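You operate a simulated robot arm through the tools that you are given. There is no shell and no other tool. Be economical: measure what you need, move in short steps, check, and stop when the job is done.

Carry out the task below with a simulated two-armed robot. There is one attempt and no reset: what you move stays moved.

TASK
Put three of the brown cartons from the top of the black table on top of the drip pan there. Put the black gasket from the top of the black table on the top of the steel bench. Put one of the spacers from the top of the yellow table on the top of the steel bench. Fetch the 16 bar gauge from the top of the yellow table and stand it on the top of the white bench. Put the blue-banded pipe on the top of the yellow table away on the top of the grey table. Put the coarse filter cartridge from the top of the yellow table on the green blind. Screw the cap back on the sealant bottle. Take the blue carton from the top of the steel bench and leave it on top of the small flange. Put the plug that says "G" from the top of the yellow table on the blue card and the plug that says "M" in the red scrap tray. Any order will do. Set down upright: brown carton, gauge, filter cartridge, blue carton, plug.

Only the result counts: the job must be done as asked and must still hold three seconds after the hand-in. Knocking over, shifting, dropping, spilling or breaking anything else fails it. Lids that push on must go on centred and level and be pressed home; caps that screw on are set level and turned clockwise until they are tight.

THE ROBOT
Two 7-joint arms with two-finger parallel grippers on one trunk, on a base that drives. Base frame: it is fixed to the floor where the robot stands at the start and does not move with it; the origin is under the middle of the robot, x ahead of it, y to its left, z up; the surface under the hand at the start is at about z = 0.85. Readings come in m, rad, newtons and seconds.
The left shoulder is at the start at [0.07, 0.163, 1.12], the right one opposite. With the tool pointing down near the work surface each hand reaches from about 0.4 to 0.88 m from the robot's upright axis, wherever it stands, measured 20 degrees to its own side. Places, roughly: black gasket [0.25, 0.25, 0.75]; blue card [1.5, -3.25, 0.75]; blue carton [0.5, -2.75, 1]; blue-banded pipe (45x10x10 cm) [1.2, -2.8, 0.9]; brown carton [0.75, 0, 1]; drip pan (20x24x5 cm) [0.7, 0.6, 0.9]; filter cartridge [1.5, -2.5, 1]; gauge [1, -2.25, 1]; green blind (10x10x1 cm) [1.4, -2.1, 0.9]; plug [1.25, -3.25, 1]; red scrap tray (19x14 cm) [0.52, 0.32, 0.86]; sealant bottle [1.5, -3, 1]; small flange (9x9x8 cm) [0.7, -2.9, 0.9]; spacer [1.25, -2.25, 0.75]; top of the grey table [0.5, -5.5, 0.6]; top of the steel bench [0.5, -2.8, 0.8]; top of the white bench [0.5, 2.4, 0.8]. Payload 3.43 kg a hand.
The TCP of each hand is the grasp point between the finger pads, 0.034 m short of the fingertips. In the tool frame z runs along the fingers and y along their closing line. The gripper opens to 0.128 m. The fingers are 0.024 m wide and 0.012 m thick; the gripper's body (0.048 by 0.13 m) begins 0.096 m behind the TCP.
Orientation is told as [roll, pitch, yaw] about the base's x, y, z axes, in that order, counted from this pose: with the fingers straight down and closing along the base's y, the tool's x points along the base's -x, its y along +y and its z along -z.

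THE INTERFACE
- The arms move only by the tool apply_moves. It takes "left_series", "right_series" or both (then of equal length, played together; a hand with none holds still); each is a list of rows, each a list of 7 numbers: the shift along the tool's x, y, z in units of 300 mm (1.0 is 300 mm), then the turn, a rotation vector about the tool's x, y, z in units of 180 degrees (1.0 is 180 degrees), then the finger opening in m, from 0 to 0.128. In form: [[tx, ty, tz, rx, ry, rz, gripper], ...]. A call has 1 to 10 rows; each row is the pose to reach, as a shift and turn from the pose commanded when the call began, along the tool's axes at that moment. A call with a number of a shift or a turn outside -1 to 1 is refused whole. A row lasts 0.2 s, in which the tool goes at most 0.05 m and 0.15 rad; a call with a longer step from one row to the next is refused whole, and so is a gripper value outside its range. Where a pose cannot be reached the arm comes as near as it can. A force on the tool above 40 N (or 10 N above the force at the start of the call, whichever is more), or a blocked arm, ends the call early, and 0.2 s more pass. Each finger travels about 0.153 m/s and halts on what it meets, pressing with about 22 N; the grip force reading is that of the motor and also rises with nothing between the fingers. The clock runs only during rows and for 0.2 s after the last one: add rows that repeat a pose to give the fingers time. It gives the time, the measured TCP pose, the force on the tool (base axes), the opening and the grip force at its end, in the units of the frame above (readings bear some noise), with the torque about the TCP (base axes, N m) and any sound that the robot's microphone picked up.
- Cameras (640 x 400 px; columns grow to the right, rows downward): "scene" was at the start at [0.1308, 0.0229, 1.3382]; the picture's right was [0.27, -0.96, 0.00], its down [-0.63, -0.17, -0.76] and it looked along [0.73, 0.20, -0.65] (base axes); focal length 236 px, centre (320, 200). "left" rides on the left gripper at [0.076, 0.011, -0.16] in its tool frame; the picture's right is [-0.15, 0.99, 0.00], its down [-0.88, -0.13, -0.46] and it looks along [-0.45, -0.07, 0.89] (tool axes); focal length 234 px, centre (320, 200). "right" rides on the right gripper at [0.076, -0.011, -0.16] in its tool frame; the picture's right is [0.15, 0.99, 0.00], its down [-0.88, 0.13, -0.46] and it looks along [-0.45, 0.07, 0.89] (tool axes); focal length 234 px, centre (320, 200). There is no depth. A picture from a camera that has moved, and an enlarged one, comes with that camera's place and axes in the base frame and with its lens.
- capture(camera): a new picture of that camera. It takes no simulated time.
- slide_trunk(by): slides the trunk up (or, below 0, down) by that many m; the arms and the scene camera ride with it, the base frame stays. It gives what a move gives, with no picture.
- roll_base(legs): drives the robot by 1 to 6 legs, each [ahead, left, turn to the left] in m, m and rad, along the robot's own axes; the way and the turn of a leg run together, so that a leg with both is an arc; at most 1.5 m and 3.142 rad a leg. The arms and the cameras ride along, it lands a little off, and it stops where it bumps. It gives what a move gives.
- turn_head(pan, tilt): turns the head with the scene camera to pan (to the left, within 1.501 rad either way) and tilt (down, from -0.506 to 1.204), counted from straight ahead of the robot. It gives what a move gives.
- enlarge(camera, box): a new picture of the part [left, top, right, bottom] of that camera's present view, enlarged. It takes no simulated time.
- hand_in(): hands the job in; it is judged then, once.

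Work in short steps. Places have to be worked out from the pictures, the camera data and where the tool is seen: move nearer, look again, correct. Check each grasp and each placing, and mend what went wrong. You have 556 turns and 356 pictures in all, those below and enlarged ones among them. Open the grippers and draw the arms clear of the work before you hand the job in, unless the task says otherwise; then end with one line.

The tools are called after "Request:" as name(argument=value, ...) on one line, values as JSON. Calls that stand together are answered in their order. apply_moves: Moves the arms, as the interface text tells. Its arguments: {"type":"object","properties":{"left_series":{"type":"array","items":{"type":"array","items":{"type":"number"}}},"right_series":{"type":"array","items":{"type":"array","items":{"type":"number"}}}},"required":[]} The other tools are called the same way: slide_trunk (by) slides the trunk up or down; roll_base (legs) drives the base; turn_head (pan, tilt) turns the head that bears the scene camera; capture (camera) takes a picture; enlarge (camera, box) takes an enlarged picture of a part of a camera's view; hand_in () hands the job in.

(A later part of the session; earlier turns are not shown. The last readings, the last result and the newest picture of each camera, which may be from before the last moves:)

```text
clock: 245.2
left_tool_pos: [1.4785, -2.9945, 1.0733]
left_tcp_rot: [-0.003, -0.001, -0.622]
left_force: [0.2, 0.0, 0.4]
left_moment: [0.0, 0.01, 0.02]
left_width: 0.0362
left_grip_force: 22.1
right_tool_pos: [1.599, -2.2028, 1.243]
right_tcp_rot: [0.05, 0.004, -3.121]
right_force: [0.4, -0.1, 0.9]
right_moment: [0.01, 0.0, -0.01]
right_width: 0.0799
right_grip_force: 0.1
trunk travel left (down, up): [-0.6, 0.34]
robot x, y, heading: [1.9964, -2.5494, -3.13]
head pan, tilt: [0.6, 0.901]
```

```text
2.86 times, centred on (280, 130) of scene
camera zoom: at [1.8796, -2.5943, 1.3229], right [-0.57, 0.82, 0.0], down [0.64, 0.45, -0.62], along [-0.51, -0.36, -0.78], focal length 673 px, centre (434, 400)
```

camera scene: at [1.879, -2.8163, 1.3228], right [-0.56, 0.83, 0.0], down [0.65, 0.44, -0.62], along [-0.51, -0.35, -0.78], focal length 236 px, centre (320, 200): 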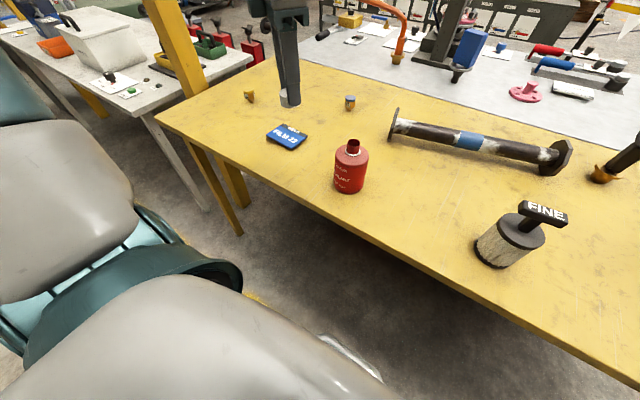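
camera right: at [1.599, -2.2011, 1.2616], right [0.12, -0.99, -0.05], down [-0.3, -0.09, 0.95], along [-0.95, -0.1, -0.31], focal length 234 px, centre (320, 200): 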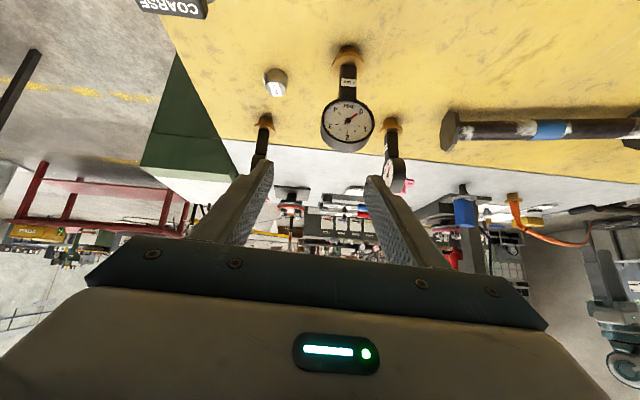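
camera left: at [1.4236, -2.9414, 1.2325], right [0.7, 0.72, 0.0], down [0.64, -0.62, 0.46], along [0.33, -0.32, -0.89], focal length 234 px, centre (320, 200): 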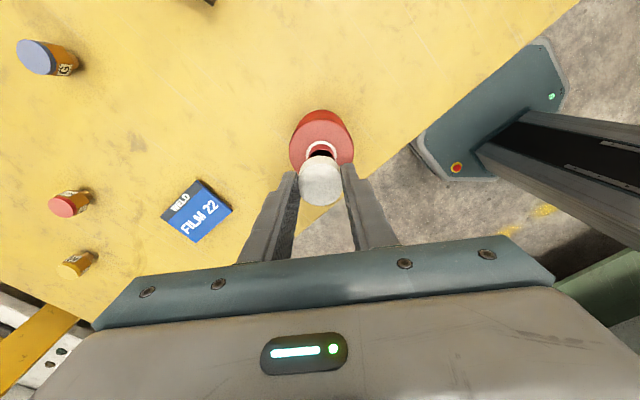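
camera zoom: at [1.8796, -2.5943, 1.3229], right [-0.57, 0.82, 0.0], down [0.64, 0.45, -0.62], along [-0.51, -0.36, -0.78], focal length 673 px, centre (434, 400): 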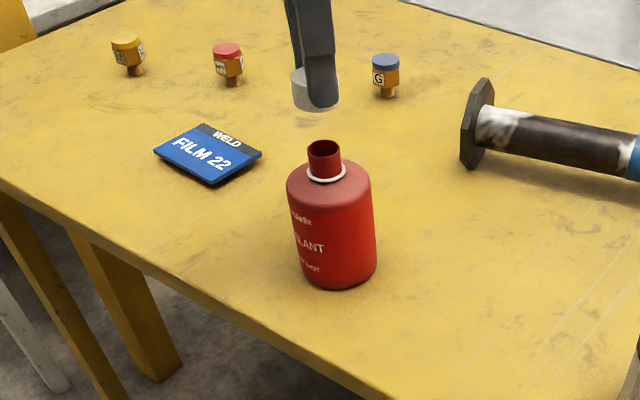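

Aligned within a few millimetres. I lower to just above the rim and check again.

Request:
apply_moves(left_series=[[0, 0, 0.07, 0, 0, 0, 0.02], [0, 0, 0.13, 0, 0, 0, 0.02], [0, 0, 0.13, 0, 0, 0, 0.02]])

Request:
enlarge(camera="left", box=[260, 90, 380, 220])

Request:
enlarge(camera="scene", box=[230, 70, 320, 150])

```text
clock: 246.0
left_tool_pos: [1.4781, -2.9943, 1.0337]
left_tcp_rot: [-0.001, 0.001, -0.624]
left_force: [0.3, 0.8, -0.4]
left_moment: [0.01, 0.02, -0.01]
left_width: 0.036
left_grip_force: 22.2
right_tool_pos: [1.5995, -2.2034, 1.243]
right_tcp_rot: [0.05, 0.004, -3.121]
right_force: [0.4, -0.5, -0.8]
right_moment: [-0.02, 0.02, -0.01]
right_width: 0.0801
right_grip_force: 0.0
trunk travel left (down, up): [-0.6, 0.34]
robot x, y, heading: [1.9926, -2.5501, -3.134]
head pan, tilt: [0.6, 0.901]
```

```text
3.08 times, centred on (320, 155) of left
camera zoom: at [1.4238, -2.9409, 1.1921], right [0.7, 0.72, 0.0], down [0.64, -0.62, 0.46], along [0.33, -0.32, -0.89], focal length 720 px, centre (320, 338)
```

zoom: 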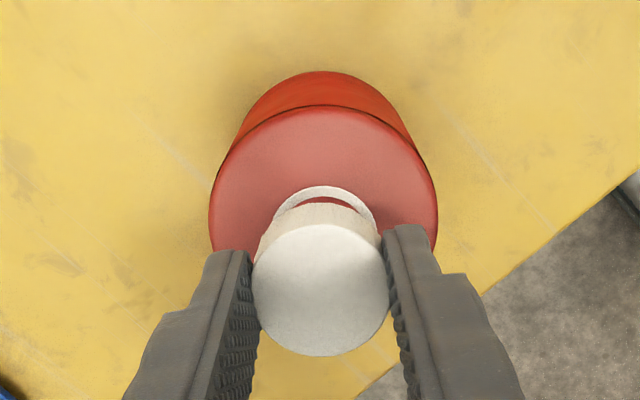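

```text
5.00 times, centred on (275, 110) of scene
camera zoom: at [1.88, -2.594, 1.323], right [-0.57, 0.82, 0.0], down [0.64, 0.45, -0.62], along [-0.51, -0.36, -0.78], focal length 1177 px, centre (545, 650)
```

zoom: 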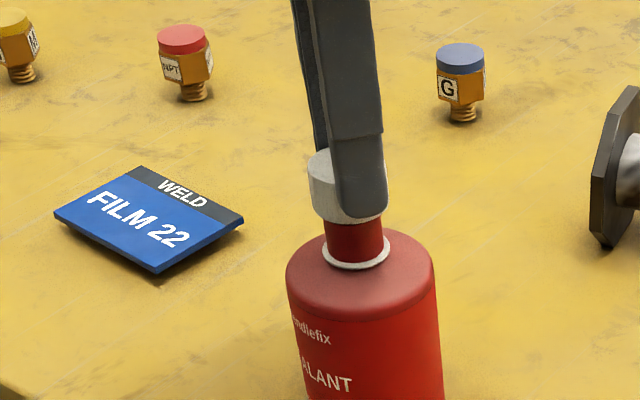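

The cap needs ~3 mm toward +y. I correct and creep down.

Request:
apply_moves(left_series=[[0.006, 0.0087, 0, 0, 0, 0, 0.02], [0.006, 0.0087, 0.01, 0, 0, 0, 0.02], [0.006, 0.0087, 0.02, 0, 0, 0, 0.02], [0.006, 0.0087, 0.03, 0, 0, 0, 0.02], [0.006, 0.0087, 0.037, 0, 0, 0, 0.02]])

Request:
enlarge(camera="scene", box=[230, 70, 320, 150])

```text
clock: 247.2
left_tool_pos: [1.4779, -2.9905, 1.02]
left_tcp_rot: [-0.003, 0.0, -0.622]
left_force: [0.4, 0.6, 0.0]
left_moment: [-0.01, 0.03, 0.0]
left_width: 0.0364
left_grip_force: 22.4
right_tool_pos: [1.5995, -2.203, 1.2427]
right_tcp_rot: [0.05, 0.003, -3.122]
right_force: [-0.2, 0.1, -0.2]
right_moment: [0.01, 0.0, 0.03]
right_width: 0.0801
right_grip_force: 0.1
trunk travel left (down, up): [-0.6, 0.34]
robot x, y, heading: [1.9938, -2.552, -3.136]
head pan, tilt: [0.6, 0.901]
```

```text
5.00 times, centred on (275, 110) of scene
camera zoom: at [1.8797, -2.5944, 1.3229], right [-0.57, 0.82, 0.0], down [0.64, 0.45, -0.62], along [-0.51, -0.36, -0.78], focal length 1177 px, centre (545, 650)
```

zoom: 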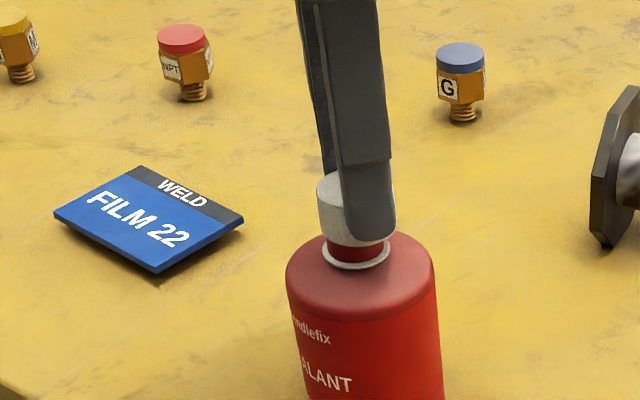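

Centred on the neck and no contact yet. I creep on.

Request:
apply_moves(left_series=[[0, 0, 0.007, 0, 0, 0, 0.02], [0, 0, 0.014, 0, 0, 0, 0.02], [0, 0, 0.02, 0, 0, 0, 0.02], [0, 0, 0.026, 0, 0, 0, 0.02]])

Request:
enlarge(camera="scene", box=[230, 70, 320, 150])

```text
clock: 248.2
left_tool_pos: [1.4782, -2.9907, 1.0135]
left_tcp_rot: [-0.002, 0.0, -0.623]
left_force: [-0.4, -0.1, 0.2]
left_moment: [0.01, 0.02, 0.0]
left_width: 0.0362
left_grip_force: 21.7
right_tool_pos: [1.5991, -2.2031, 1.2438]
right_tcp_rot: [0.048, 0.003, -3.12]
right_force: [0.6, 0.5, 0.2]
right_moment: [0.0, -0.01, 0.0]
right_width: 0.0801
right_grip_force: 0.1
trunk travel left (down, up): [-0.6, 0.34]
robot x, y, heading: [1.9943, -2.5516, -3.13]
head pan, tilt: [0.6, 0.901]
```

```text
5.00 times, centred on (275, 110) of scene
camera zoom: at [1.8797, -2.5944, 1.3229], right [-0.57, 0.82, 0.0], down [0.64, 0.45, -0.62], along [-0.51, -0.36, -0.78], focal length 1177 px, centre (545, 650)
```

zoom: 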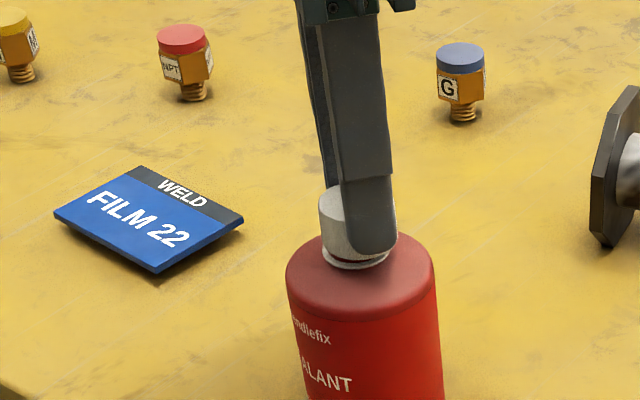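

Still no contact. I creep a little further.

Request:
apply_moves(left_series=[[0, 0, 0.007, 0, 0, 0, 0.02], [0, 0, 0.014, 0, 0, 0, 0.02], [0, 0, 0.02, 0, 0, 0, 0.02]])

```text
clock: 249.0
left_tool_pos: [1.4778, -2.9912, 1.0083]
left_tcp_rot: [-0.002, 0.003, -0.623]
left_force: [-0.7, -0.4, 7.8]
left_moment: [-0.01, 0.08, -0.02]
left_width: 0.036
left_grip_force: 21.4
right_tool_pos: [1.6001, -2.2014, 1.2441]
right_tcp_rot: [0.051, 0.003, -3.121]
right_force: [-0.3, -0.5, 0.7]
right_moment: [-0.01, 0.0, 0.01]
right_width: 0.0798
right_grip_force: 0.0
trunk travel left (down, up): [-0.6, 0.34]
robot x, y, heading: [1.9936, -2.55, -3.134]
head pan, tilt: [0.6, 0.901]
```

Contact with 8 N. Now I turn clockwise (tool +z) in steps, watching the torque.

Request:
apply_moves(left_series=[[0, 0, 0, 0, 0, 0.045, 0.02], [0, 0, 0, 0, 0, 0.09, 0.02], [0, 0, 0.002, 0, 0, 0.135, 0.02], [0, 0, 0.002, 0, 0, 0.18, 0.02], [0, 0, 0.003, 0, 0, 0.225, 0.02], [0, 0, 0.003, 0, 0, 0.27, 0.02], [0, 0, 0.004, 0, 0, 0.315, 0.02], [0, 0, 0.004, 0, 0, 0.36, 0.02], [0, 0, 0.005, 0, 0, 0.405, 0.02], [0, 0, 0.005, 0, 0, 0.45, 0.02]])

Request:
enlarge(camera="scene", box=[230, 70, 320, 150])

```text
clock: 251.2
left_tool_pos: [1.4787, -2.989, 1.0073]
left_tcp_rot: [-0.001, -0.002, -2.038]
left_force: [-3.1, 3.1, 15.9]
left_moment: [0.12, -0.01, 0.03]
left_width: 0.0361
left_grip_force: 22.2
right_tool_pos: [1.6008, -2.2009, 1.2432]
right_tcp_rot: [0.05, 0.001, -3.121]
right_force: [0.2, 0.1, -0.2]
right_moment: [0.0, 0.0, -0.02]
right_width: 0.08
right_grip_force: 0.1
trunk travel left (down, up): [-0.6, 0.34]
robot x, y, heading: [1.9931, -2.5508, -3.132]
head pan, tilt: [0.6, 0.901]
```

```text
5.00 times, centred on (275, 110) of scene
camera zoom: at [1.8808, -2.5925, 1.3232], right [-0.57, 0.82, 0.0], down [0.64, 0.45, -0.62], along [-0.51, -0.36, -0.78], focal length 1177 px, centre (545, 650)
```

zoom: 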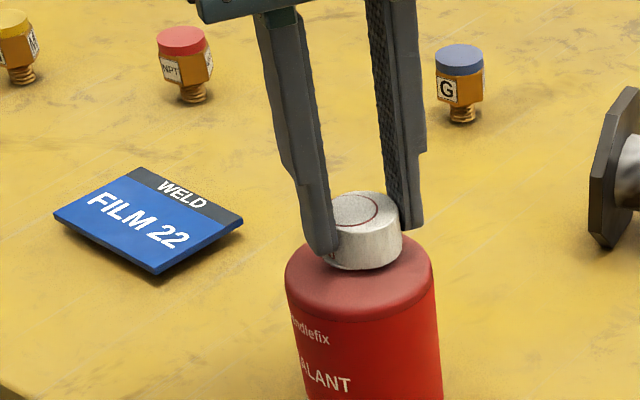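

The bottle stays put; torque is still low. I keep turning.

Request:
apply_moves(left_series=[[0, 0, 0, 0, 0, 0.045, 0.02], [0, 0, 0, 0, 0, 0.09, 0.02], [0, 0, 0, 0, 0, 0.135, 0.02], [0, 0, 0, 0, 0, 0.18, 0.02], [0, 0, 0, 0, 0, 0.225, 0.02], [0, 0, 0, 0, 0, 0.27, 0.02], [0, 0, 0, 0, 0, 0.315, 0.02], [0, 0, 0, 0, 0, 0.36, 0.02], [0, 0, 0, 0, 0, 0.405, 0.02], [0, 0, 0, 0, 0, 0.45, 0.02]])

Request:
enlarge(camera="scene", box=[230, 70, 320, 150])

```text
clock: 253.4
left_tool_pos: [1.4796, -2.9909, 1.0068]
left_tcp_rot: [0.001, -0.002, 2.831]
left_force: [1.6, 1.6, 13.1]
left_moment: [0.09, -0.19, 0.02]
left_width: 0.0323
left_grip_force: 21.9
right_tool_pos: [1.6, -2.2022, 1.2433]
right_tcp_rot: [0.051, 0.001, -3.121]
right_force: [-1.0, -0.3, -0.9]
right_moment: [0.02, 0.0, -0.03]
right_width: 0.0799
right_grip_force: 0.0
trunk travel left (down, up): [-0.6, 0.34]
robot x, y, heading: [1.9915, -2.5509, -3.127]
head pan, tilt: [0.6, 0.901]
```

```text
5.00 times, centred on (275, 110) of scene
camera zoom: at [1.8811, -2.5933, 1.3231], right [-0.57, 0.82, 0.0], down [0.64, 0.45, -0.62], along [-0.51, -0.36, -0.78], focal length 1177 px, centre (545, 650)
```

zoom: 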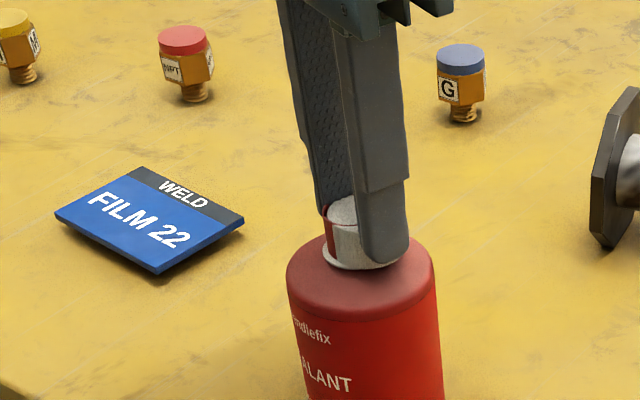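

The picture suggests the cap may have shifted relative to the neck. I look with the left camera.

Request:
enlarge(camera="left", box=[260, 110, 380, 230])

Request:
enlarge(camera="scene", box=[260, 95, 300, 130])

```text
3.33 times, centred on (320, 170) of left
camera zoom: at [1.5488, -3.0242, 1.1658], right [-0.44, -0.9, 0.0], down [-0.8, 0.39, 0.46], along [-0.41, 0.2, -0.89], focal length 781 px, centre (320, 300)
```

zoom: 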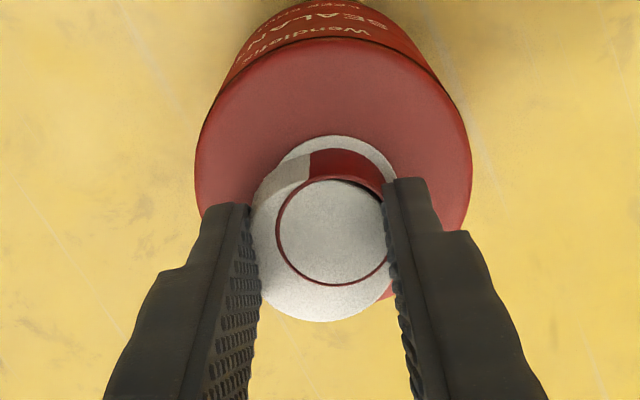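

```text
11.43 times, centred on (280, 112) of scene
camera zoom: at [1.8811, -2.5933, 1.3231], right [-0.57, 0.82, 0.0], down [0.64, 0.45, -0.62], along [-0.51, -0.36, -0.78], focal length 2691 px, centre (777, 1200)
```

zoom: 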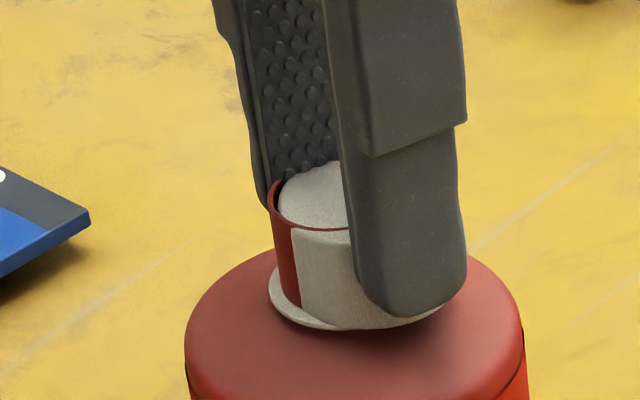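

The cap slid in the grip and sits ~6 mm off the neck axis. I open the fingers, recentre the hand on the cap and look.

Request:
apply_moves(left_series=[[0, 0, -0.004, 0, 0, 0, 0.04], [0, 0, -0.008, 0, 0, 0, 0.055], [-0.007, -0.003, -0.012, 0, 0, 0, 0.06], [-0.0143, -0.006, -0.012, 0, 0, 0, 0.06]])

Request:
enlarge(camera="left", box=[260, 110, 380, 230])

Request:
enlarge(camera="scene", box=[255, 90, 305, 130])

```text
clock: 254.4
left_tool_pos: [1.4747, -2.9868, 1.0101]
left_tcp_rot: [0.001, -0.002, 2.833]
left_force: [1.1, 0.1, 0.5]
left_moment: [0.01, 0.0, 0.0]
left_width: 0.0602
left_grip_force: 0.0
right_tool_pos: [1.5997, -2.2015, 1.2433]
right_tcp_rot: [0.051, 0.004, -3.121]
right_force: [0.3, 0.3, 0.5]
right_moment: [-0.03, -0.02, -0.01]
right_width: 0.08
right_grip_force: 0.1
trunk travel left (down, up): [-0.6, 0.34]
robot x, y, heading: [1.991, -2.5465, -3.128]
head pan, tilt: [0.6, 0.901]
```

```text
3.33 times, centred on (320, 170) of left
camera zoom: at [1.5443, -3.0212, 1.1685], right [-0.44, -0.9, 0.0], down [-0.8, 0.39, 0.46], along [-0.41, 0.2, -0.89], focal length 781 px, centre (320, 300)
```

zoom: 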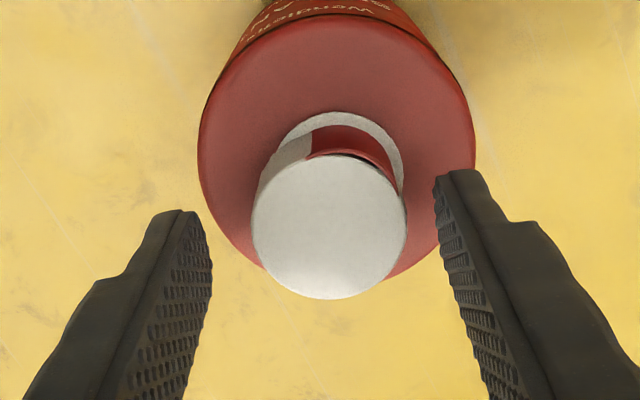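

```text
10.00 times, centred on (280, 110) of scene
camera zoom: at [1.8799, -2.5941, 1.323], right [-0.57, 0.82, 0.0], down [0.64, 0.45, -0.62], along [-0.51, -0.36, -0.78], focal length 2355 px, centre (720, 1100)
```

zoom: 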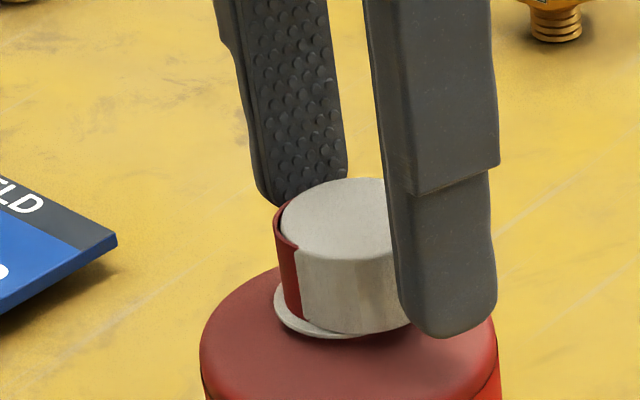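

Measured in the image, the cap sat centred in the grip but ~5 mm off the neck. I recentre the fingers on the cap and regrip, then lift it clear.

Request:
apply_moves(left_series=[[0.014, 0.0073, 0.004, 0, 0, 0, 0.06], [0.014, 0.0073, 0.008, 0, 0, 0, 0.045], [0.014, 0.0073, 0.008, 0, 0, 0, 0.025], [0.014, 0.0073, 0.008, 0, 0, 0, 0.02], [0.014, 0.0073, 0.0, 0, 0, 0, 0.02], [0.014, 0.0073, -0.04, 0, 0, 0, 0.02], [0.014, 0.0073, -0.08, 0, 0, 0, 0.02]])

Request:
enlarge(camera="left", box=[260, 110, 380, 230])

Request:
enlarge(camera="scene", box=[255, 90, 305, 130])

```text
clock: 256.0
left_tool_pos: [1.4788, -2.9903, 1.0336]
left_tcp_rot: [0.001, 0.001, 2.832]
left_force: [-0.7, -0.2, -0.6]
left_moment: [0.0, 0.01, 0.01]
left_width: 0.0323
left_grip_force: 21.8
right_tool_pos: [1.6001, -2.2017, 1.2425]
right_tcp_rot: [0.05, 0.003, -3.122]
right_force: [0.2, 1.1, -0.5]
right_moment: [0.0, -0.01, 0.0]
right_width: 0.0801
right_grip_force: 0.1
trunk travel left (down, up): [-0.6, 0.34]
robot x, y, heading: [1.9925, -2.5551, -3.134]
head pan, tilt: [0.6, 0.901]
```

```text
3.33 times, centred on (320, 170) of left
camera zoom: at [1.5475, -3.0253, 1.1928], right [-0.44, -0.9, 0.0], down [-0.8, 0.39, 0.46], along [-0.41, 0.2, -0.89], focal length 781 px, centre (320, 300)
```

zoom: 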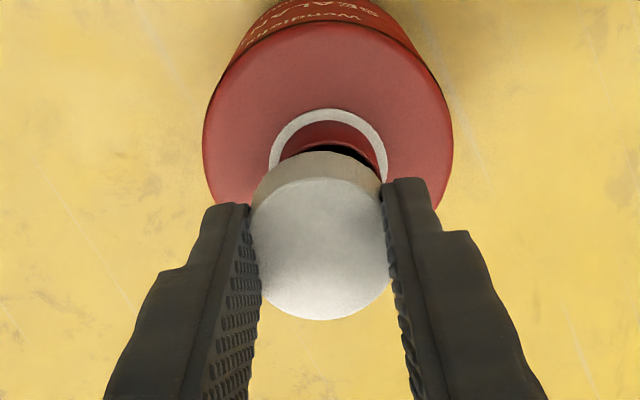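

```text
10.00 times, centred on (280, 110) of scene
camera zoom: at [1.8799, -2.5941, 1.3229], right [-0.57, 0.82, 0.0], down [0.64, 0.45, -0.62], along [-0.51, -0.36, -0.78], focal length 2355 px, centre (720, 1100)
```

zoom: 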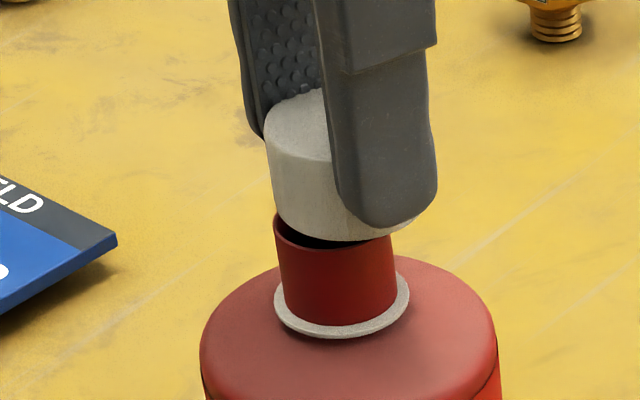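

Now it is clear: the neck is (+3.2,-4.4) mm from the cap. I shift, rise 1 cm and turn back counterclockwise for a fresh start.

Request:
apply_moves(left_series=[[0.0146, 0.0107, -0.04, 0, 0, -0.045, 0.02], [0.0146, 0.0107, -0.04, 0, 0, -0.09, 0.02], [0.0146, 0.0107, -0.04, 0, 0, -0.135, 0.02], [0.0146, 0.0107, -0.04, 0, 0, -0.18, 0.02], [0.0146, 0.0107, -0.04, 0, 0, -0.225, 0.02], [0.0146, 0.0107, -0.04, 0, 0, -0.27, 0.02], [0.0146, 0.0107, -0.04, 0, 0, -0.315, 0.02], [0.0146, 0.0107, -0.04, 0, 0, -0.36, 0.02], [0.0146, 0.0107, -0.04, 0, 0, -0.405, 0.02], [0.0146, 0.0107, -0.04, 0, 0, -0.45, 0.02]])

Request:
apply_moves(left_series=[[0, 0, 0, 0, 0, -0.045, 0.02], [0, 0, 0, 0, 0, -0.09, 0.02], [0, 0, 0, 0, 0, -0.135, 0.02], [0, 0, 0, 0, 0, -0.18, 0.02], [0, 0, 0, 0, 0, -0.225, 0.02], [0, 0, 0, 0, 0, -0.27, 0.02], [0, 0, 0, 0, 0, -0.315, 0.02], [0, 0, 0, 0, 0, -0.36, 0.02], [0, 0, 0, 0, 0, -0.405, 0.02], [0, 0, 0, 0, 0, -0.44, 0.02]])

Request:
enlarge(camera="left", box=[260, 110, 380, 230])

Request:
enlarge(camera="scene", box=[255, 90, 305, 130])

```text
clock: 258.2
left_tool_pos: [1.481, -2.9952, 1.046]
left_tcp_rot: [-0.001, -0.002, -2.036]
left_force: [0.3, -0.5, -1.0]
left_moment: [-0.01, -0.05, 0.01]
left_width: 0.0323
left_grip_force: 22.0
right_tool_pos: [1.5989, -2.2025, 1.2432]
right_tcp_rot: [0.05, 0.005, -3.12]
right_force: [-0.6, -0.9, 0.0]
right_moment: [0.02, -0.01, 0.03]
right_width: 0.0802
right_grip_force: 0.1
trunk travel left (down, up): [-0.6, 0.34]
robot x, y, heading: [1.9915, -2.5502, -3.136]
head pan, tilt: [0.6, 0.901]
```

```text
clock: 260.4
left_tool_pos: [1.4826, -2.9965, 1.0461]
left_tcp_rot: [-0.003, 0.002, -0.654]
left_force: [-0.1, 0.3, -0.3]
left_moment: [0.01, -0.01, 0.04]
left_width: 0.0362
left_grip_force: 21.7
right_tool_pos: [1.5994, -2.2031, 1.2433]
right_tcp_rot: [0.049, 0.004, -3.121]
right_force: [0.1, -0.5, 0.0]
right_moment: [-0.02, 0.0, -0.02]
right_width: 0.0799
right_grip_force: 0.1
trunk travel left (down, up): [-0.6, 0.34]
robot x, y, heading: [1.9904, -2.5505, -3.14]
head pan, tilt: [0.6, 0.901]
```

```text
3.33 times, centred on (320, 170) of left
camera zoom: at [1.4284, -2.9412, 1.2048], right [0.72, 0.7, 0.0], down [0.62, -0.64, 0.46], along [0.32, -0.33, -0.89], focal length 781 px, centre (320, 300)
```

zoom: 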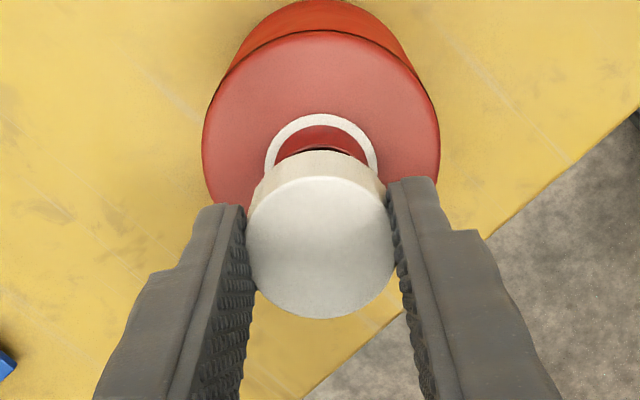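

```text
10.00 times, centred on (280, 110) of scene
camera zoom: at [1.8798, -2.5942, 1.3229], right [-0.57, 0.82, 0.0], down [0.64, 0.45, -0.62], along [-0.51, -0.36, -0.78], focal length 2355 px, centre (720, 1100)
```

zoom: 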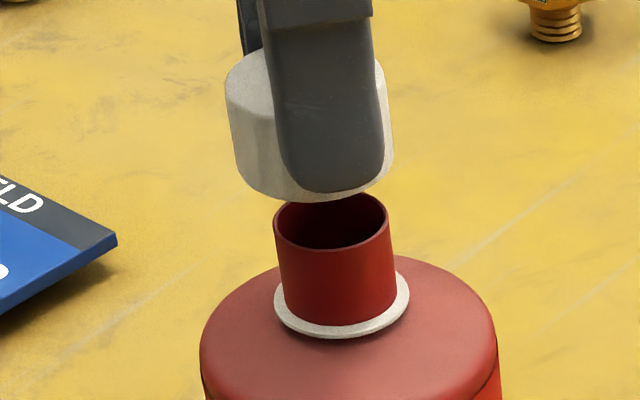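

Both views agree within 1–2 mm; I nudge (-1,+1.4) mm, lower 1.2 cm and look.

Request:
apply_moves(left_series=[[0.0057, 0.0015, 0.01, 0, 0, 0, 0.02], [0.0057, 0.0015, 0.03, 0, 0, 0, 0.02], [0.0057, 0.0015, 0.04, 0, 0, 0, 0.02], [0.0057, 0.0015, 0.04, 0, 0, 0, 0.02]])

Request:
enlarge(camera="left", box=[260, 110, 380, 230])

Request:
enlarge(camera="scene", box=[255, 90, 305, 130])

```text
clock: 261.4
left_tool_pos: [1.4803, -2.9958, 1.0338]
left_tcp_rot: [0.0, 0.0, -0.655]
left_force: [-0.4, -0.8, -1.2]
left_moment: [0.02, -0.01, 0.0]
left_width: 0.0361
left_grip_force: 21.9
right_tool_pos: [1.5997, -2.2019, 1.242]
right_tcp_rot: [0.05, 0.003, -3.12]
right_force: [0.0, 0.4, 0.9]
right_moment: [0.01, -0.03, -0.01]
right_width: 0.0799
right_grip_force: 0.1
trunk travel left (down, up): [-0.6, 0.34]
robot x, y, heading: [1.9948, -2.5492, -3.132]
head pan, tilt: [0.6, 0.901]
```

```text
3.33 times, centred on (320, 170) of left
camera zoom: at [1.4277, -2.9395, 1.1927], right [0.72, 0.7, 0.0], down [0.62, -0.64, 0.46], along [0.32, -0.33, -0.89], focal length 781 px, centre (320, 300)
```

zoom: 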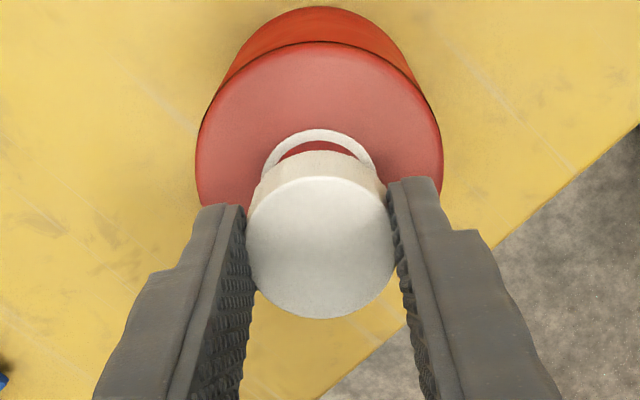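

```text
10.00 times, centred on (280, 110) of scene
camera zoom: at [1.8797, -2.5942, 1.3229], right [-0.57, 0.82, 0.0], down [0.64, 0.45, -0.62], along [-0.51, -0.36, -0.78], focal length 2355 px, centre (720, 1100)
```

zoom: 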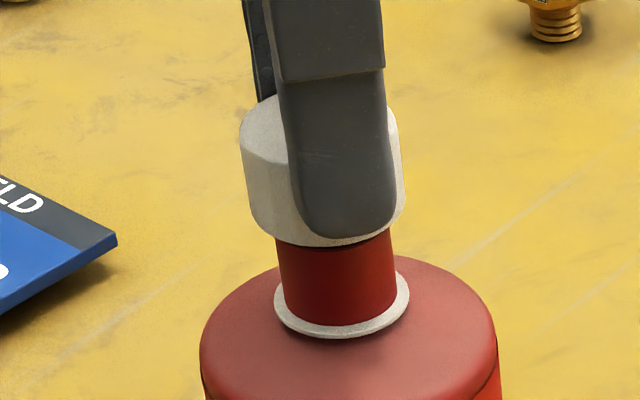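

Aligned to about 1 mm. I lower over the neck toward seating, stopping at light contact.

Request:
apply_moves(left_series=[[0, 0, 0.02, 0, 0, 0, 0.02], [0, 0, 0.04, 0, 0, 0, 0.02], [0, 0, 0.055, 0, 0, 0, 0.02], [0, 0, 0.065, 0, 0, 0, 0.02], [0, 0, 0.072, 0, 0, 0, 0.02]])

Request:
enlarge(camera="scene", box=[255, 90, 305, 130])

```text
clock: 262.6
left_tool_pos: [1.4802, -2.9944, 1.0107]
left_tcp_rot: [-0.001, 0.001, -0.656]
left_force: [0.1, 0.1, -0.4]
left_moment: [-0.06, -0.17, 0.02]
left_width: 0.036
left_grip_force: 22.0
right_tool_pos: [1.599, -2.2018, 1.2434]
right_tcp_rot: [0.051, 0.004, -3.12]
right_force: [0.7, -0.6, -0.3]
right_moment: [-0.02, 0.0, 0.01]
right_width: 0.0803
right_grip_force: 0.0
trunk travel left (down, up): [-0.6, 0.34]
robot x, y, heading: [1.9907, -2.5478, -3.132]
head pan, tilt: [0.6, 0.901]
```

```text
10.00 times, centred on (280, 110) of scene
camera zoom: at [1.8798, -2.5942, 1.3229], right [-0.57, 0.82, 0.0], down [0.64, 0.45, -0.62], along [-0.51, -0.36, -0.78], focal length 2355 px, centre (720, 1100)
```

zoom: 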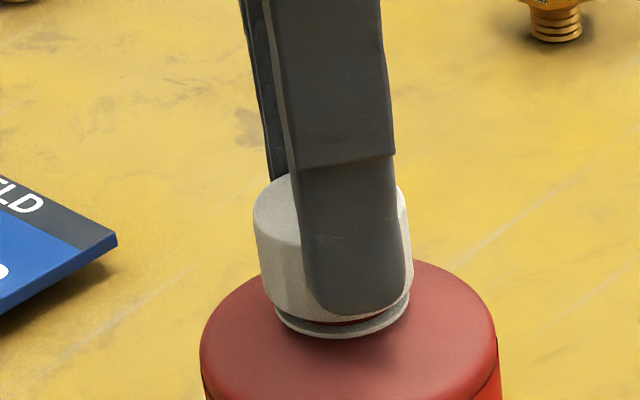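

Near the seat. Now I turn clockwise, easing down 1 mm.

Request:
apply_moves(left_series=[[0, 0, 0.002, 0, 0, 0.045, 0.02], [0, 0, 0.003, 0, 0, 0.09, 0.02], [0, 0, 0.004, 0, 0, 0.135, 0.02], [0, 0, 0.004, 0, 0, 0.18, 0.02], [0, 0, 0.005, 0, 0, 0.225, 0.02], [0, 0, 0.005, 0, 0, 0.27, 0.02], [0, 0, 0.006, 0, 0, 0.315, 0.02], [0, 0, 0.006, 0, 0, 0.36, 0.02], [0, 0, 0.006, 0, 0, 0.405, 0.02], [0, 0, 0.006, 0, 0, 0.45, 0.02]])

Request:
enlarge(camera="scene", box=[255, 90, 305, 130])

Request:
enlarge(camera="left", box=[260, 110, 380, 230])

```text
clock: 264.8
left_tool_pos: [1.4803, -2.9943, 1.0104]
left_tcp_rot: [-0.002, -0.002, -2.07]
left_force: [-0.8, -1.8, 3.5]
left_moment: [-0.09, 0.02, 0.02]
left_width: 0.0361
left_grip_force: 22.1
right_tool_pos: [1.5999, -2.2024, 1.2427]
right_tcp_rot: [0.051, 0.005, -3.121]
right_force: [0.6, 0.4, -0.1]
right_moment: [-0.03, -0.01, -0.01]
right_width: 0.0798
right_grip_force: 0.0
trunk travel left (down, up): [-0.6, 0.34]
robot x, y, heading: [1.9941, -2.547, -3.13]
head pan, tilt: [0.6, 0.901]
```

```text
10.00 times, centred on (280, 110) of scene
camera zoom: at [1.88, -2.5943, 1.323], right [-0.57, 0.82, 0.0], down [0.64, 0.45, -0.62], along [-0.51, -0.36, -0.78], focal length 2355 px, centre (720, 1100)
```

zoom: 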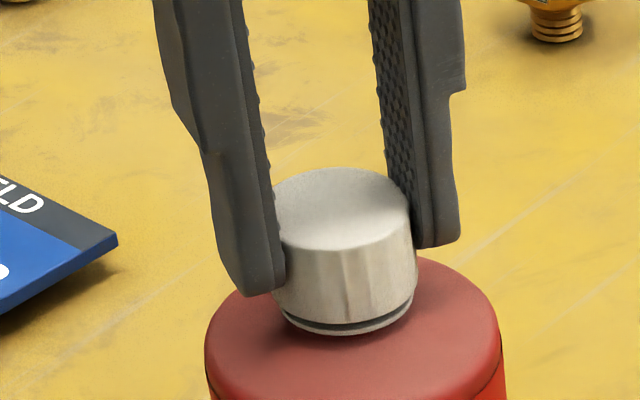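

```text
3.33 times, centred on (320, 170) of left
camera zoom: at [1.527, -2.9335, 1.1692], right [0.8, -0.6, 0.0], down [-0.54, -0.71, 0.46], along [-0.28, -0.36, -0.89], focal length 781 px, centre (320, 300)
```

zoom: 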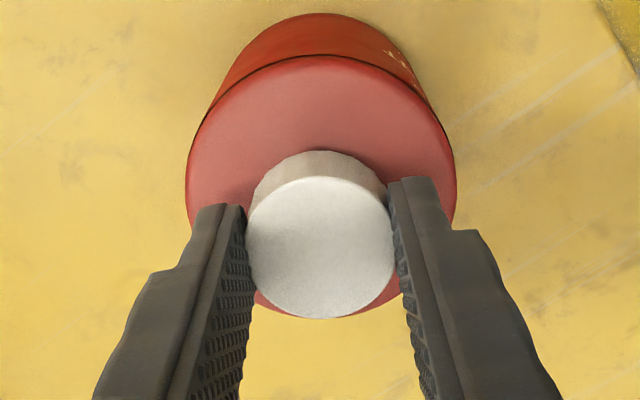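

Looks properly seated and centred. I continue turning clockwise.

Request:
apply_moves(left_series=[[0, 0, 0.001, 0, 0, 0.045, 0.02], [0, 0, 0.001, 0, 0, 0.09, 0.02], [0, 0, 0.002, 0, 0, 0.135, 0.02], [0, 0, 0.002, 0, 0, 0.18, 0.02], [0, 0, 0.003, 0, 0, 0.225, 0.02], [0, 0, 0.003, 0, 0, 0.27, 0.02], [0, 0, 0.003, 0, 0, 0.315, 0.02], [0, 0, 0.003, 0, 0, 0.36, 0.02], [0, 0, 0.003, 0, 0, 0.405, 0.02], [0, 0, 0.003, 0, 0, 0.45, 0.02]])

Request:
enlarge(camera="scene", box=[255, 90, 305, 130])

Request:
enlarge(camera="left", box=[260, 110, 380, 230])

```text
clock: 267.0
left_tool_pos: [1.4799, -2.9947, 1.0095]
left_tcp_rot: [0.0, -0.003, 2.799]
left_force: [-0.9, -0.5, 2.2]
left_moment: [-0.07, 0.05, 0.0]
left_width: 0.036
left_grip_force: 22.4
right_tool_pos: [1.5996, -2.2044, 1.2431]
right_tcp_rot: [0.05, 0.004, -3.121]
right_force: [-0.6, -0.2, 0.2]
right_moment: [0.01, 0.0, -0.01]
right_width: 0.08
right_grip_force: 0.0
trunk travel left (down, up): [-0.6, 0.34]
robot x, y, heading: [1.995, -2.5522, -3.134]
head pan, tilt: [0.6, 0.901]
```

```text
10.00 times, centred on (280, 110) of scene
camera zoom: at [1.8798, -2.5943, 1.3229], right [-0.57, 0.82, 0.0], down [0.64, 0.45, -0.62], along [-0.51, -0.36, -0.78], focal length 2355 px, centre (720, 1100)
```

zoom: 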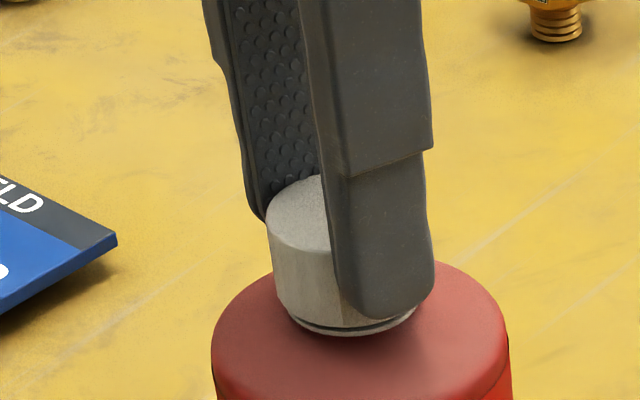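

```text
3.33 times, centred on (320, 170) of left
camera zoom: at [1.5483, -3.0306, 1.1683], right [-0.47, -0.88, 0.0], down [-0.78, 0.42, 0.46], along [-0.4, 0.21, -0.89], focal length 781 px, centre (320, 300)
```

zoom: 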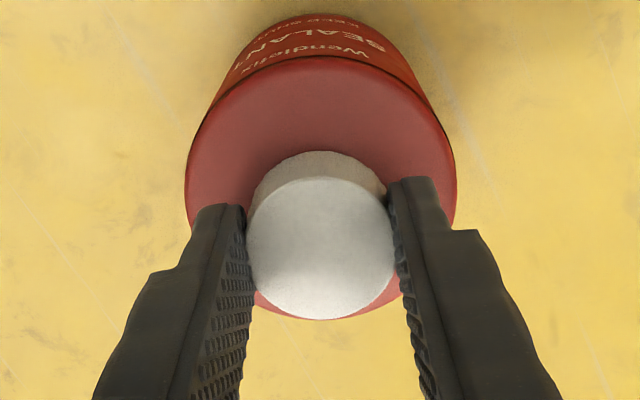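

The bottle now follows the cap slightly, so the thread seems engaged. I keep turning.

Request:
apply_moves(left_series=[[0, 0, 0.001, 0, 0, 0.045, 0.02], [0, 0, 0.001, 0, 0, 0.09, 0.02], [0, 0, 0.002, 0, 0, 0.135, 0.02], [0, 0, 0.002, 0, 0, 0.18, 0.02], [0, 0, 0.003, 0, 0, 0.225, 0.02], [0, 0, 0.003, 0, 0, 0.27, 0.02], [0, 0, 0.003, 0, 0, 0.315, 0.02], [0, 0, 0.003, 0, 0, 0.36, 0.02], [0, 0, 0.003, 0, 0, 0.405, 0.02], [0, 0, 0.003, 0, 0, 0.45, 0.02]])

Request:
enlarge(camera="scene", box=[255, 90, 305, 130])

Request:
enlarge(camera="left", box=[260, 110, 380, 230])

```text
clock: 269.2
left_tool_pos: [1.4812, -2.994, 1.0091]
left_tcp_rot: [-0.001, 0.002, 1.384]
left_force: [0.9, 1.4, 2.0]
left_moment: [0.04, -0.06, 0.02]
left_width: 0.0359
left_grip_force: 21.9
right_tool_pos: [1.5999, -2.2019, 1.2438]
right_tcp_rot: [0.051, 0.004, -3.121]
right_force: [-0.2, 0.0, -0.9]
right_moment: [0.02, 0.0, 0.01]
right_width: 0.08
right_grip_force: 0.0
trunk travel left (down, up): [-0.6, 0.34]
robot x, y, heading: [1.9886, -2.554, -3.131]
head pan, tilt: [0.6, 0.901]
```

```text
10.00 times, centred on (280, 110) of scene
camera zoom: at [1.8803, -2.594, 1.323], right [-0.57, 0.82, 0.0], down [0.64, 0.45, -0.62], along [-0.51, -0.36, -0.78], focal length 2355 px, centre (720, 1100)
```

zoom: 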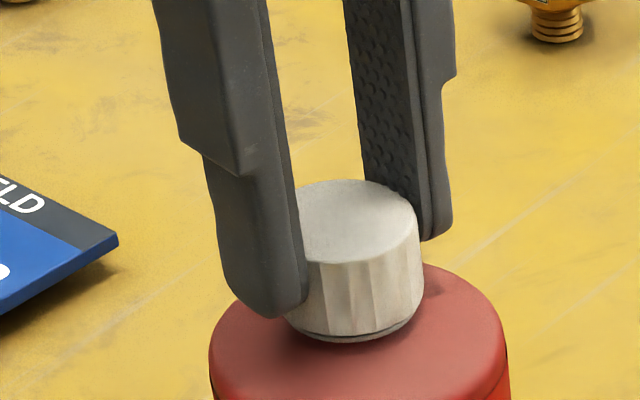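

```text
3.33 times, centred on (320, 170) of left
camera zoom: at [1.4564, -3.0667, 1.1675], right [-0.94, 0.33, 0.0], down [0.29, 0.84, 0.45], along [0.15, 0.43, -0.89], focal length 781 px, centre (320, 300)
```

zoom: 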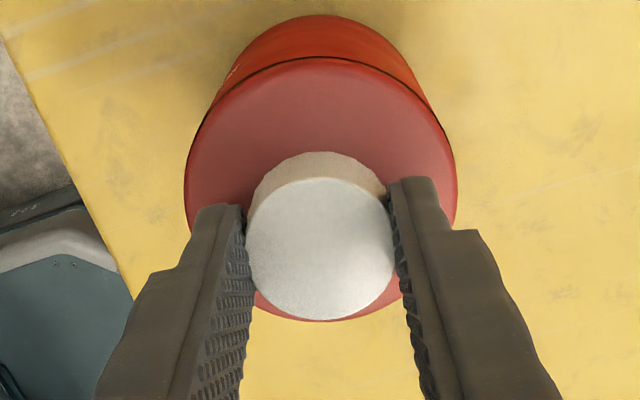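

Still advancing (gap to the ring narrows) with the bottle static. I keep on.

Request:
apply_moves(left_series=[[0, 0, 0.001, 0, 0, 0.045, 0.02], [0, 0, 0.001, 0, 0, 0.09, 0.02], [0, 0, 0.002, 0, 0, 0.135, 0.02], [0, 0, 0.002, 0, 0, 0.18, 0.02], [0, 0, 0.003, 0, 0, 0.225, 0.02], [0, 0, 0.003, 0, 0, 0.27, 0.02], [0, 0, 0.003, 0, 0, 0.315, 0.02]])

Request:
enlarge(camera="scene", box=[255, 90, 305, 130])

```text
clock: 270.8
left_tool_pos: [1.481, -2.9938, 1.0059]
left_tcp_rot: [0.0, 0.001, 0.394]
left_force: [0.9, -1.8, 8.7]
left_moment: [-0.09, -0.01, 0.19]
left_width: 0.0336
left_grip_force: 22.1
right_tool_pos: [1.6004, -2.2032, 1.2426]
right_tcp_rot: [0.05, 0.004, -3.121]
right_force: [0.1, -0.1, -0.7]
right_moment: [-0.01, 0.0, -0.01]
right_width: 0.0799
right_grip_force: 0.0
trunk travel left (down, up): [-0.6, 0.34]
robot x, y, heading: [1.9912, -2.5472, -3.136]
head pan, tilt: [0.6, 0.901]
```

```text
10.00 times, centred on (280, 110) of scene
camera zoom: at [1.8804, -2.5937, 1.3231], right [-0.57, 0.82, 0.0], down [0.64, 0.45, -0.62], along [-0.51, -0.36, -0.78], focal length 2355 px, centre (720, 1100)
```

zoom: 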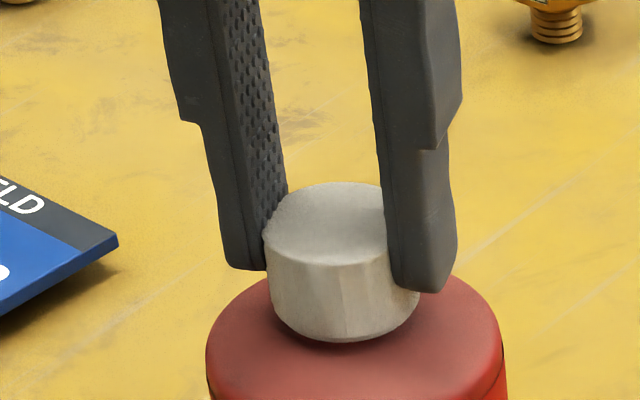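

Torque has risen to 0.19 N·m and the cap sits down on the ring: tight or nearly so. I turn a bit more to confirm.

Request:
apply_moves(left_series=[[0, 0, 0, 0, 0, 0.03, 0.02], [0, 0, 0, 0, 0, 0.06, 0.02], [0, 0, 0, 0, 0, 0.09, 0.02], [0, 0, 0, 0, 0, 0.09, 0.02]])

Request:
enlarge(camera="left", box=[260, 110, 380, 230])

```text
clock: 271.8
left_tool_pos: [1.4804, -2.9938, 1.0077]
left_tcp_rot: [0.0, -0.001, 0.114]
left_force: [0.9, 1.9, 3.4]
left_moment: [0.17, -0.03, 0.04]
left_width: 0.0327
left_grip_force: 21.8
right_tool_pos: [1.599, -2.2027, 1.2432]
right_tcp_rot: [0.05, 0.004, -3.121]
right_force: [0.8, -0.4, 0.4]
right_moment: [0.01, 0.0, -0.01]
right_width: 0.08
right_grip_force: 0.1
trunk travel left (down, up): [-0.6, 0.34]
robot x, y, heading: [1.9919, -2.5546, -3.13]
head pan, tilt: [0.6, 0.901]
```

```text
3.33 times, centred on (320, 170) of left
camera zoom: at [1.4042, -2.9916, 1.1666], right [0.03, 1.0, 0.0], down [0.89, -0.03, 0.46], along [0.45, -0.02, -0.89], focal length 781 px, centre (320, 300)
```

zoom: 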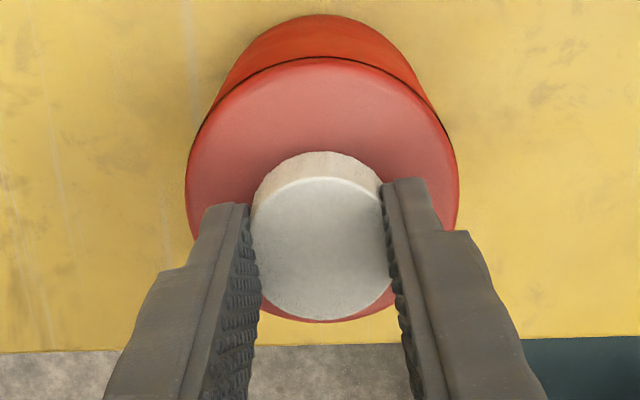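

The fingers slipped onto the flats. I open, turn back, regrip and turn clockwise again to verify tightness.

Request:
apply_moves(left_series=[[0, 0, 0, 0, 0, 0, 0.05], [0, 0, 0, 0, 0, -0.045, 0.06], [0, 0, 0, 0, 0, -0.09, 0.06], [0, 0, 0, 0, 0, -0.135, 0.06], [0, 0, 0, 0, 0, -0.18, 0.06], [0, 0, 0, 0, 0, -0.225, 0.06], [0, 0, 0, 0, 0, -0.27, 0.06], [0, 0, 0, 0, 0, -0.315, 0.06], [0, 0, 0, 0, 0, -0.36, 0.04], [0, 0, 0, 0, 0, -0.36, 0.02]])

Request:
enlarge(camera="scene", box=[255, 90, 305, 130])

```text
clock: 274.0
left_tool_pos: [1.4795, -2.9949, 1.0073]
left_tcp_rot: [0.0, 0.002, 1.248]
left_force: [1.4, -0.7, 0.8]
left_moment: [0.03, -0.1, 0.03]
left_width: 0.0362
left_grip_force: 21.3
right_tool_pos: [1.5988, -2.2027, 1.2431]
right_tcp_rot: [0.051, 0.003, -3.12]
right_force: [-0.3, -0.1, -0.4]
right_moment: [-0.02, 0.02, 0.01]
right_width: 0.0801
right_grip_force: 0.1
trunk travel left (down, up): [-0.6, 0.34]
robot x, y, heading: [1.9952, -2.5508, -3.133]
head pan, tilt: [0.6, 0.901]
```

```text
10.00 times, centred on (280, 110) of scene
camera zoom: at [1.88, -2.5943, 1.323], right [-0.57, 0.82, 0.0], down [0.64, 0.45, -0.62], along [-0.51, -0.36, -0.78], focal length 2355 px, centre (720, 1100)
```

zoom: 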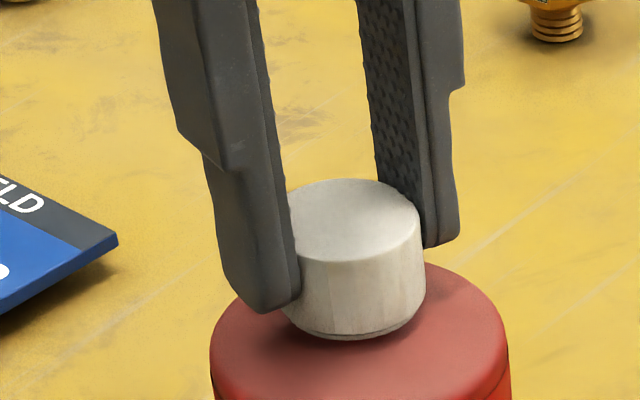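

Regripped. I turn clockwise in a short call and read the torque.

Request:
apply_moves(left_series=[[0, 0, 0.001, 0, 0, 0.04, 0.02], [0, 0, 0.001, 0, 0, 0.08, 0.02], [0, 0, 0.001, 0, 0, 0.12, 0.02], [0, 0, 0.001, 0, 0, 0.16, 0.02]])

Request:
apply_moves(left_series=[[0, 0, 0.001, 0, 0, 0.04, 0.02], [0, 0, 0.001, 0, 0, 0.08, 0.02], [0, 0, 0.001, 0, 0, 0.12, 0.02], [0, 0, 0.001, 0, 0, 0.16, 0.02]])

Request:
enlarge(camera="scene", box=[255, 90, 305, 130])

```text
clock: 275.0
left_tool_pos: [1.4813, -2.994, 1.0068]
left_tcp_rot: [0.0, 0.002, 0.743]
left_force: [-0.6, 0.3, 1.9]
left_moment: [0.16, -0.01, 0.13]
left_width: 0.0364
left_grip_force: 22.3
right_tool_pos: [1.6002, -2.2025, 1.2436]
right_tcp_rot: [0.051, 0.003, -3.12]
right_force: [-0.1, 0.3, -0.2]
right_moment: [0.01, 0.0, 0.02]
right_width: 0.0797
right_grip_force: 0.1
trunk travel left (down, up): [-0.6, 0.34]
robot x, y, heading: [1.9914, -2.5481, -3.131]
head pan, tilt: [0.6, 0.901]
```

```text
clock: 276.0
left_tool_pos: [1.4812, -2.9947, 1.0068]
left_tcp_rot: [0.0, 0.003, 0.237]
left_force: [0.1, -0.9, 2.6]
left_moment: [0.01, -0.02, 0.11]
left_width: 0.0363
left_grip_force: 22.3
right_tool_pos: [1.6, -2.2037, 1.243]
right_tcp_rot: [0.05, 0.005, -3.121]
right_force: [-0.4, -0.2, -0.2]
right_moment: [0.01, -0.01, 0.03]
right_width: 0.0799
right_grip_force: 0.2
trunk travel left (down, up): [-0.6, 0.34]
robot x, y, heading: [1.995, -2.5486, -3.125]
head pan, tilt: [0.6, 0.901]
```

```text
10.00 times, centred on (280, 110) of scene
camera zoom: at [1.88, -2.5942, 1.323], right [-0.57, 0.82, 0.0], down [0.64, 0.45, -0.62], along [-0.51, -0.36, -0.78], focal length 2355 px, centre (720, 1100)
```

zoom: 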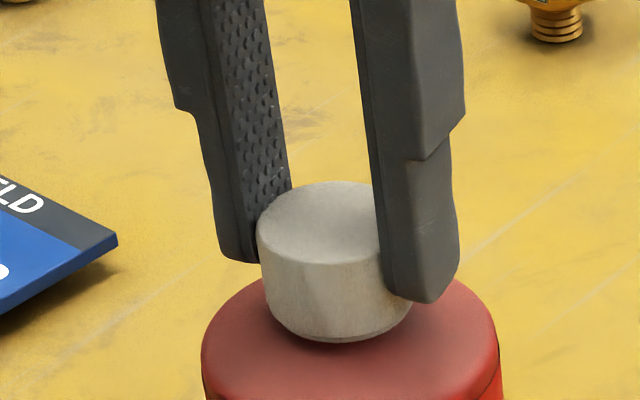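

Torque is steadily ~0.12 N·m. I check whether the whole bottle now turns with the cap (label).

Request:
enlarge(camera="scene", box=[230, 70, 330, 170])

```text
4.00 times, centred on (280, 120) of scene
camera zoom: at [1.88, -2.5942, 1.323], right [-0.57, 0.82, 0.0], down [0.64, 0.45, -0.62], along [-0.51, -0.36, -0.78], focal length 942 px, centre (480, 520)
```

zoom: 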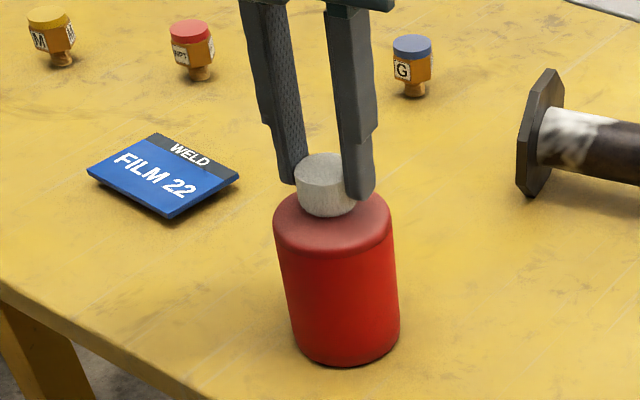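

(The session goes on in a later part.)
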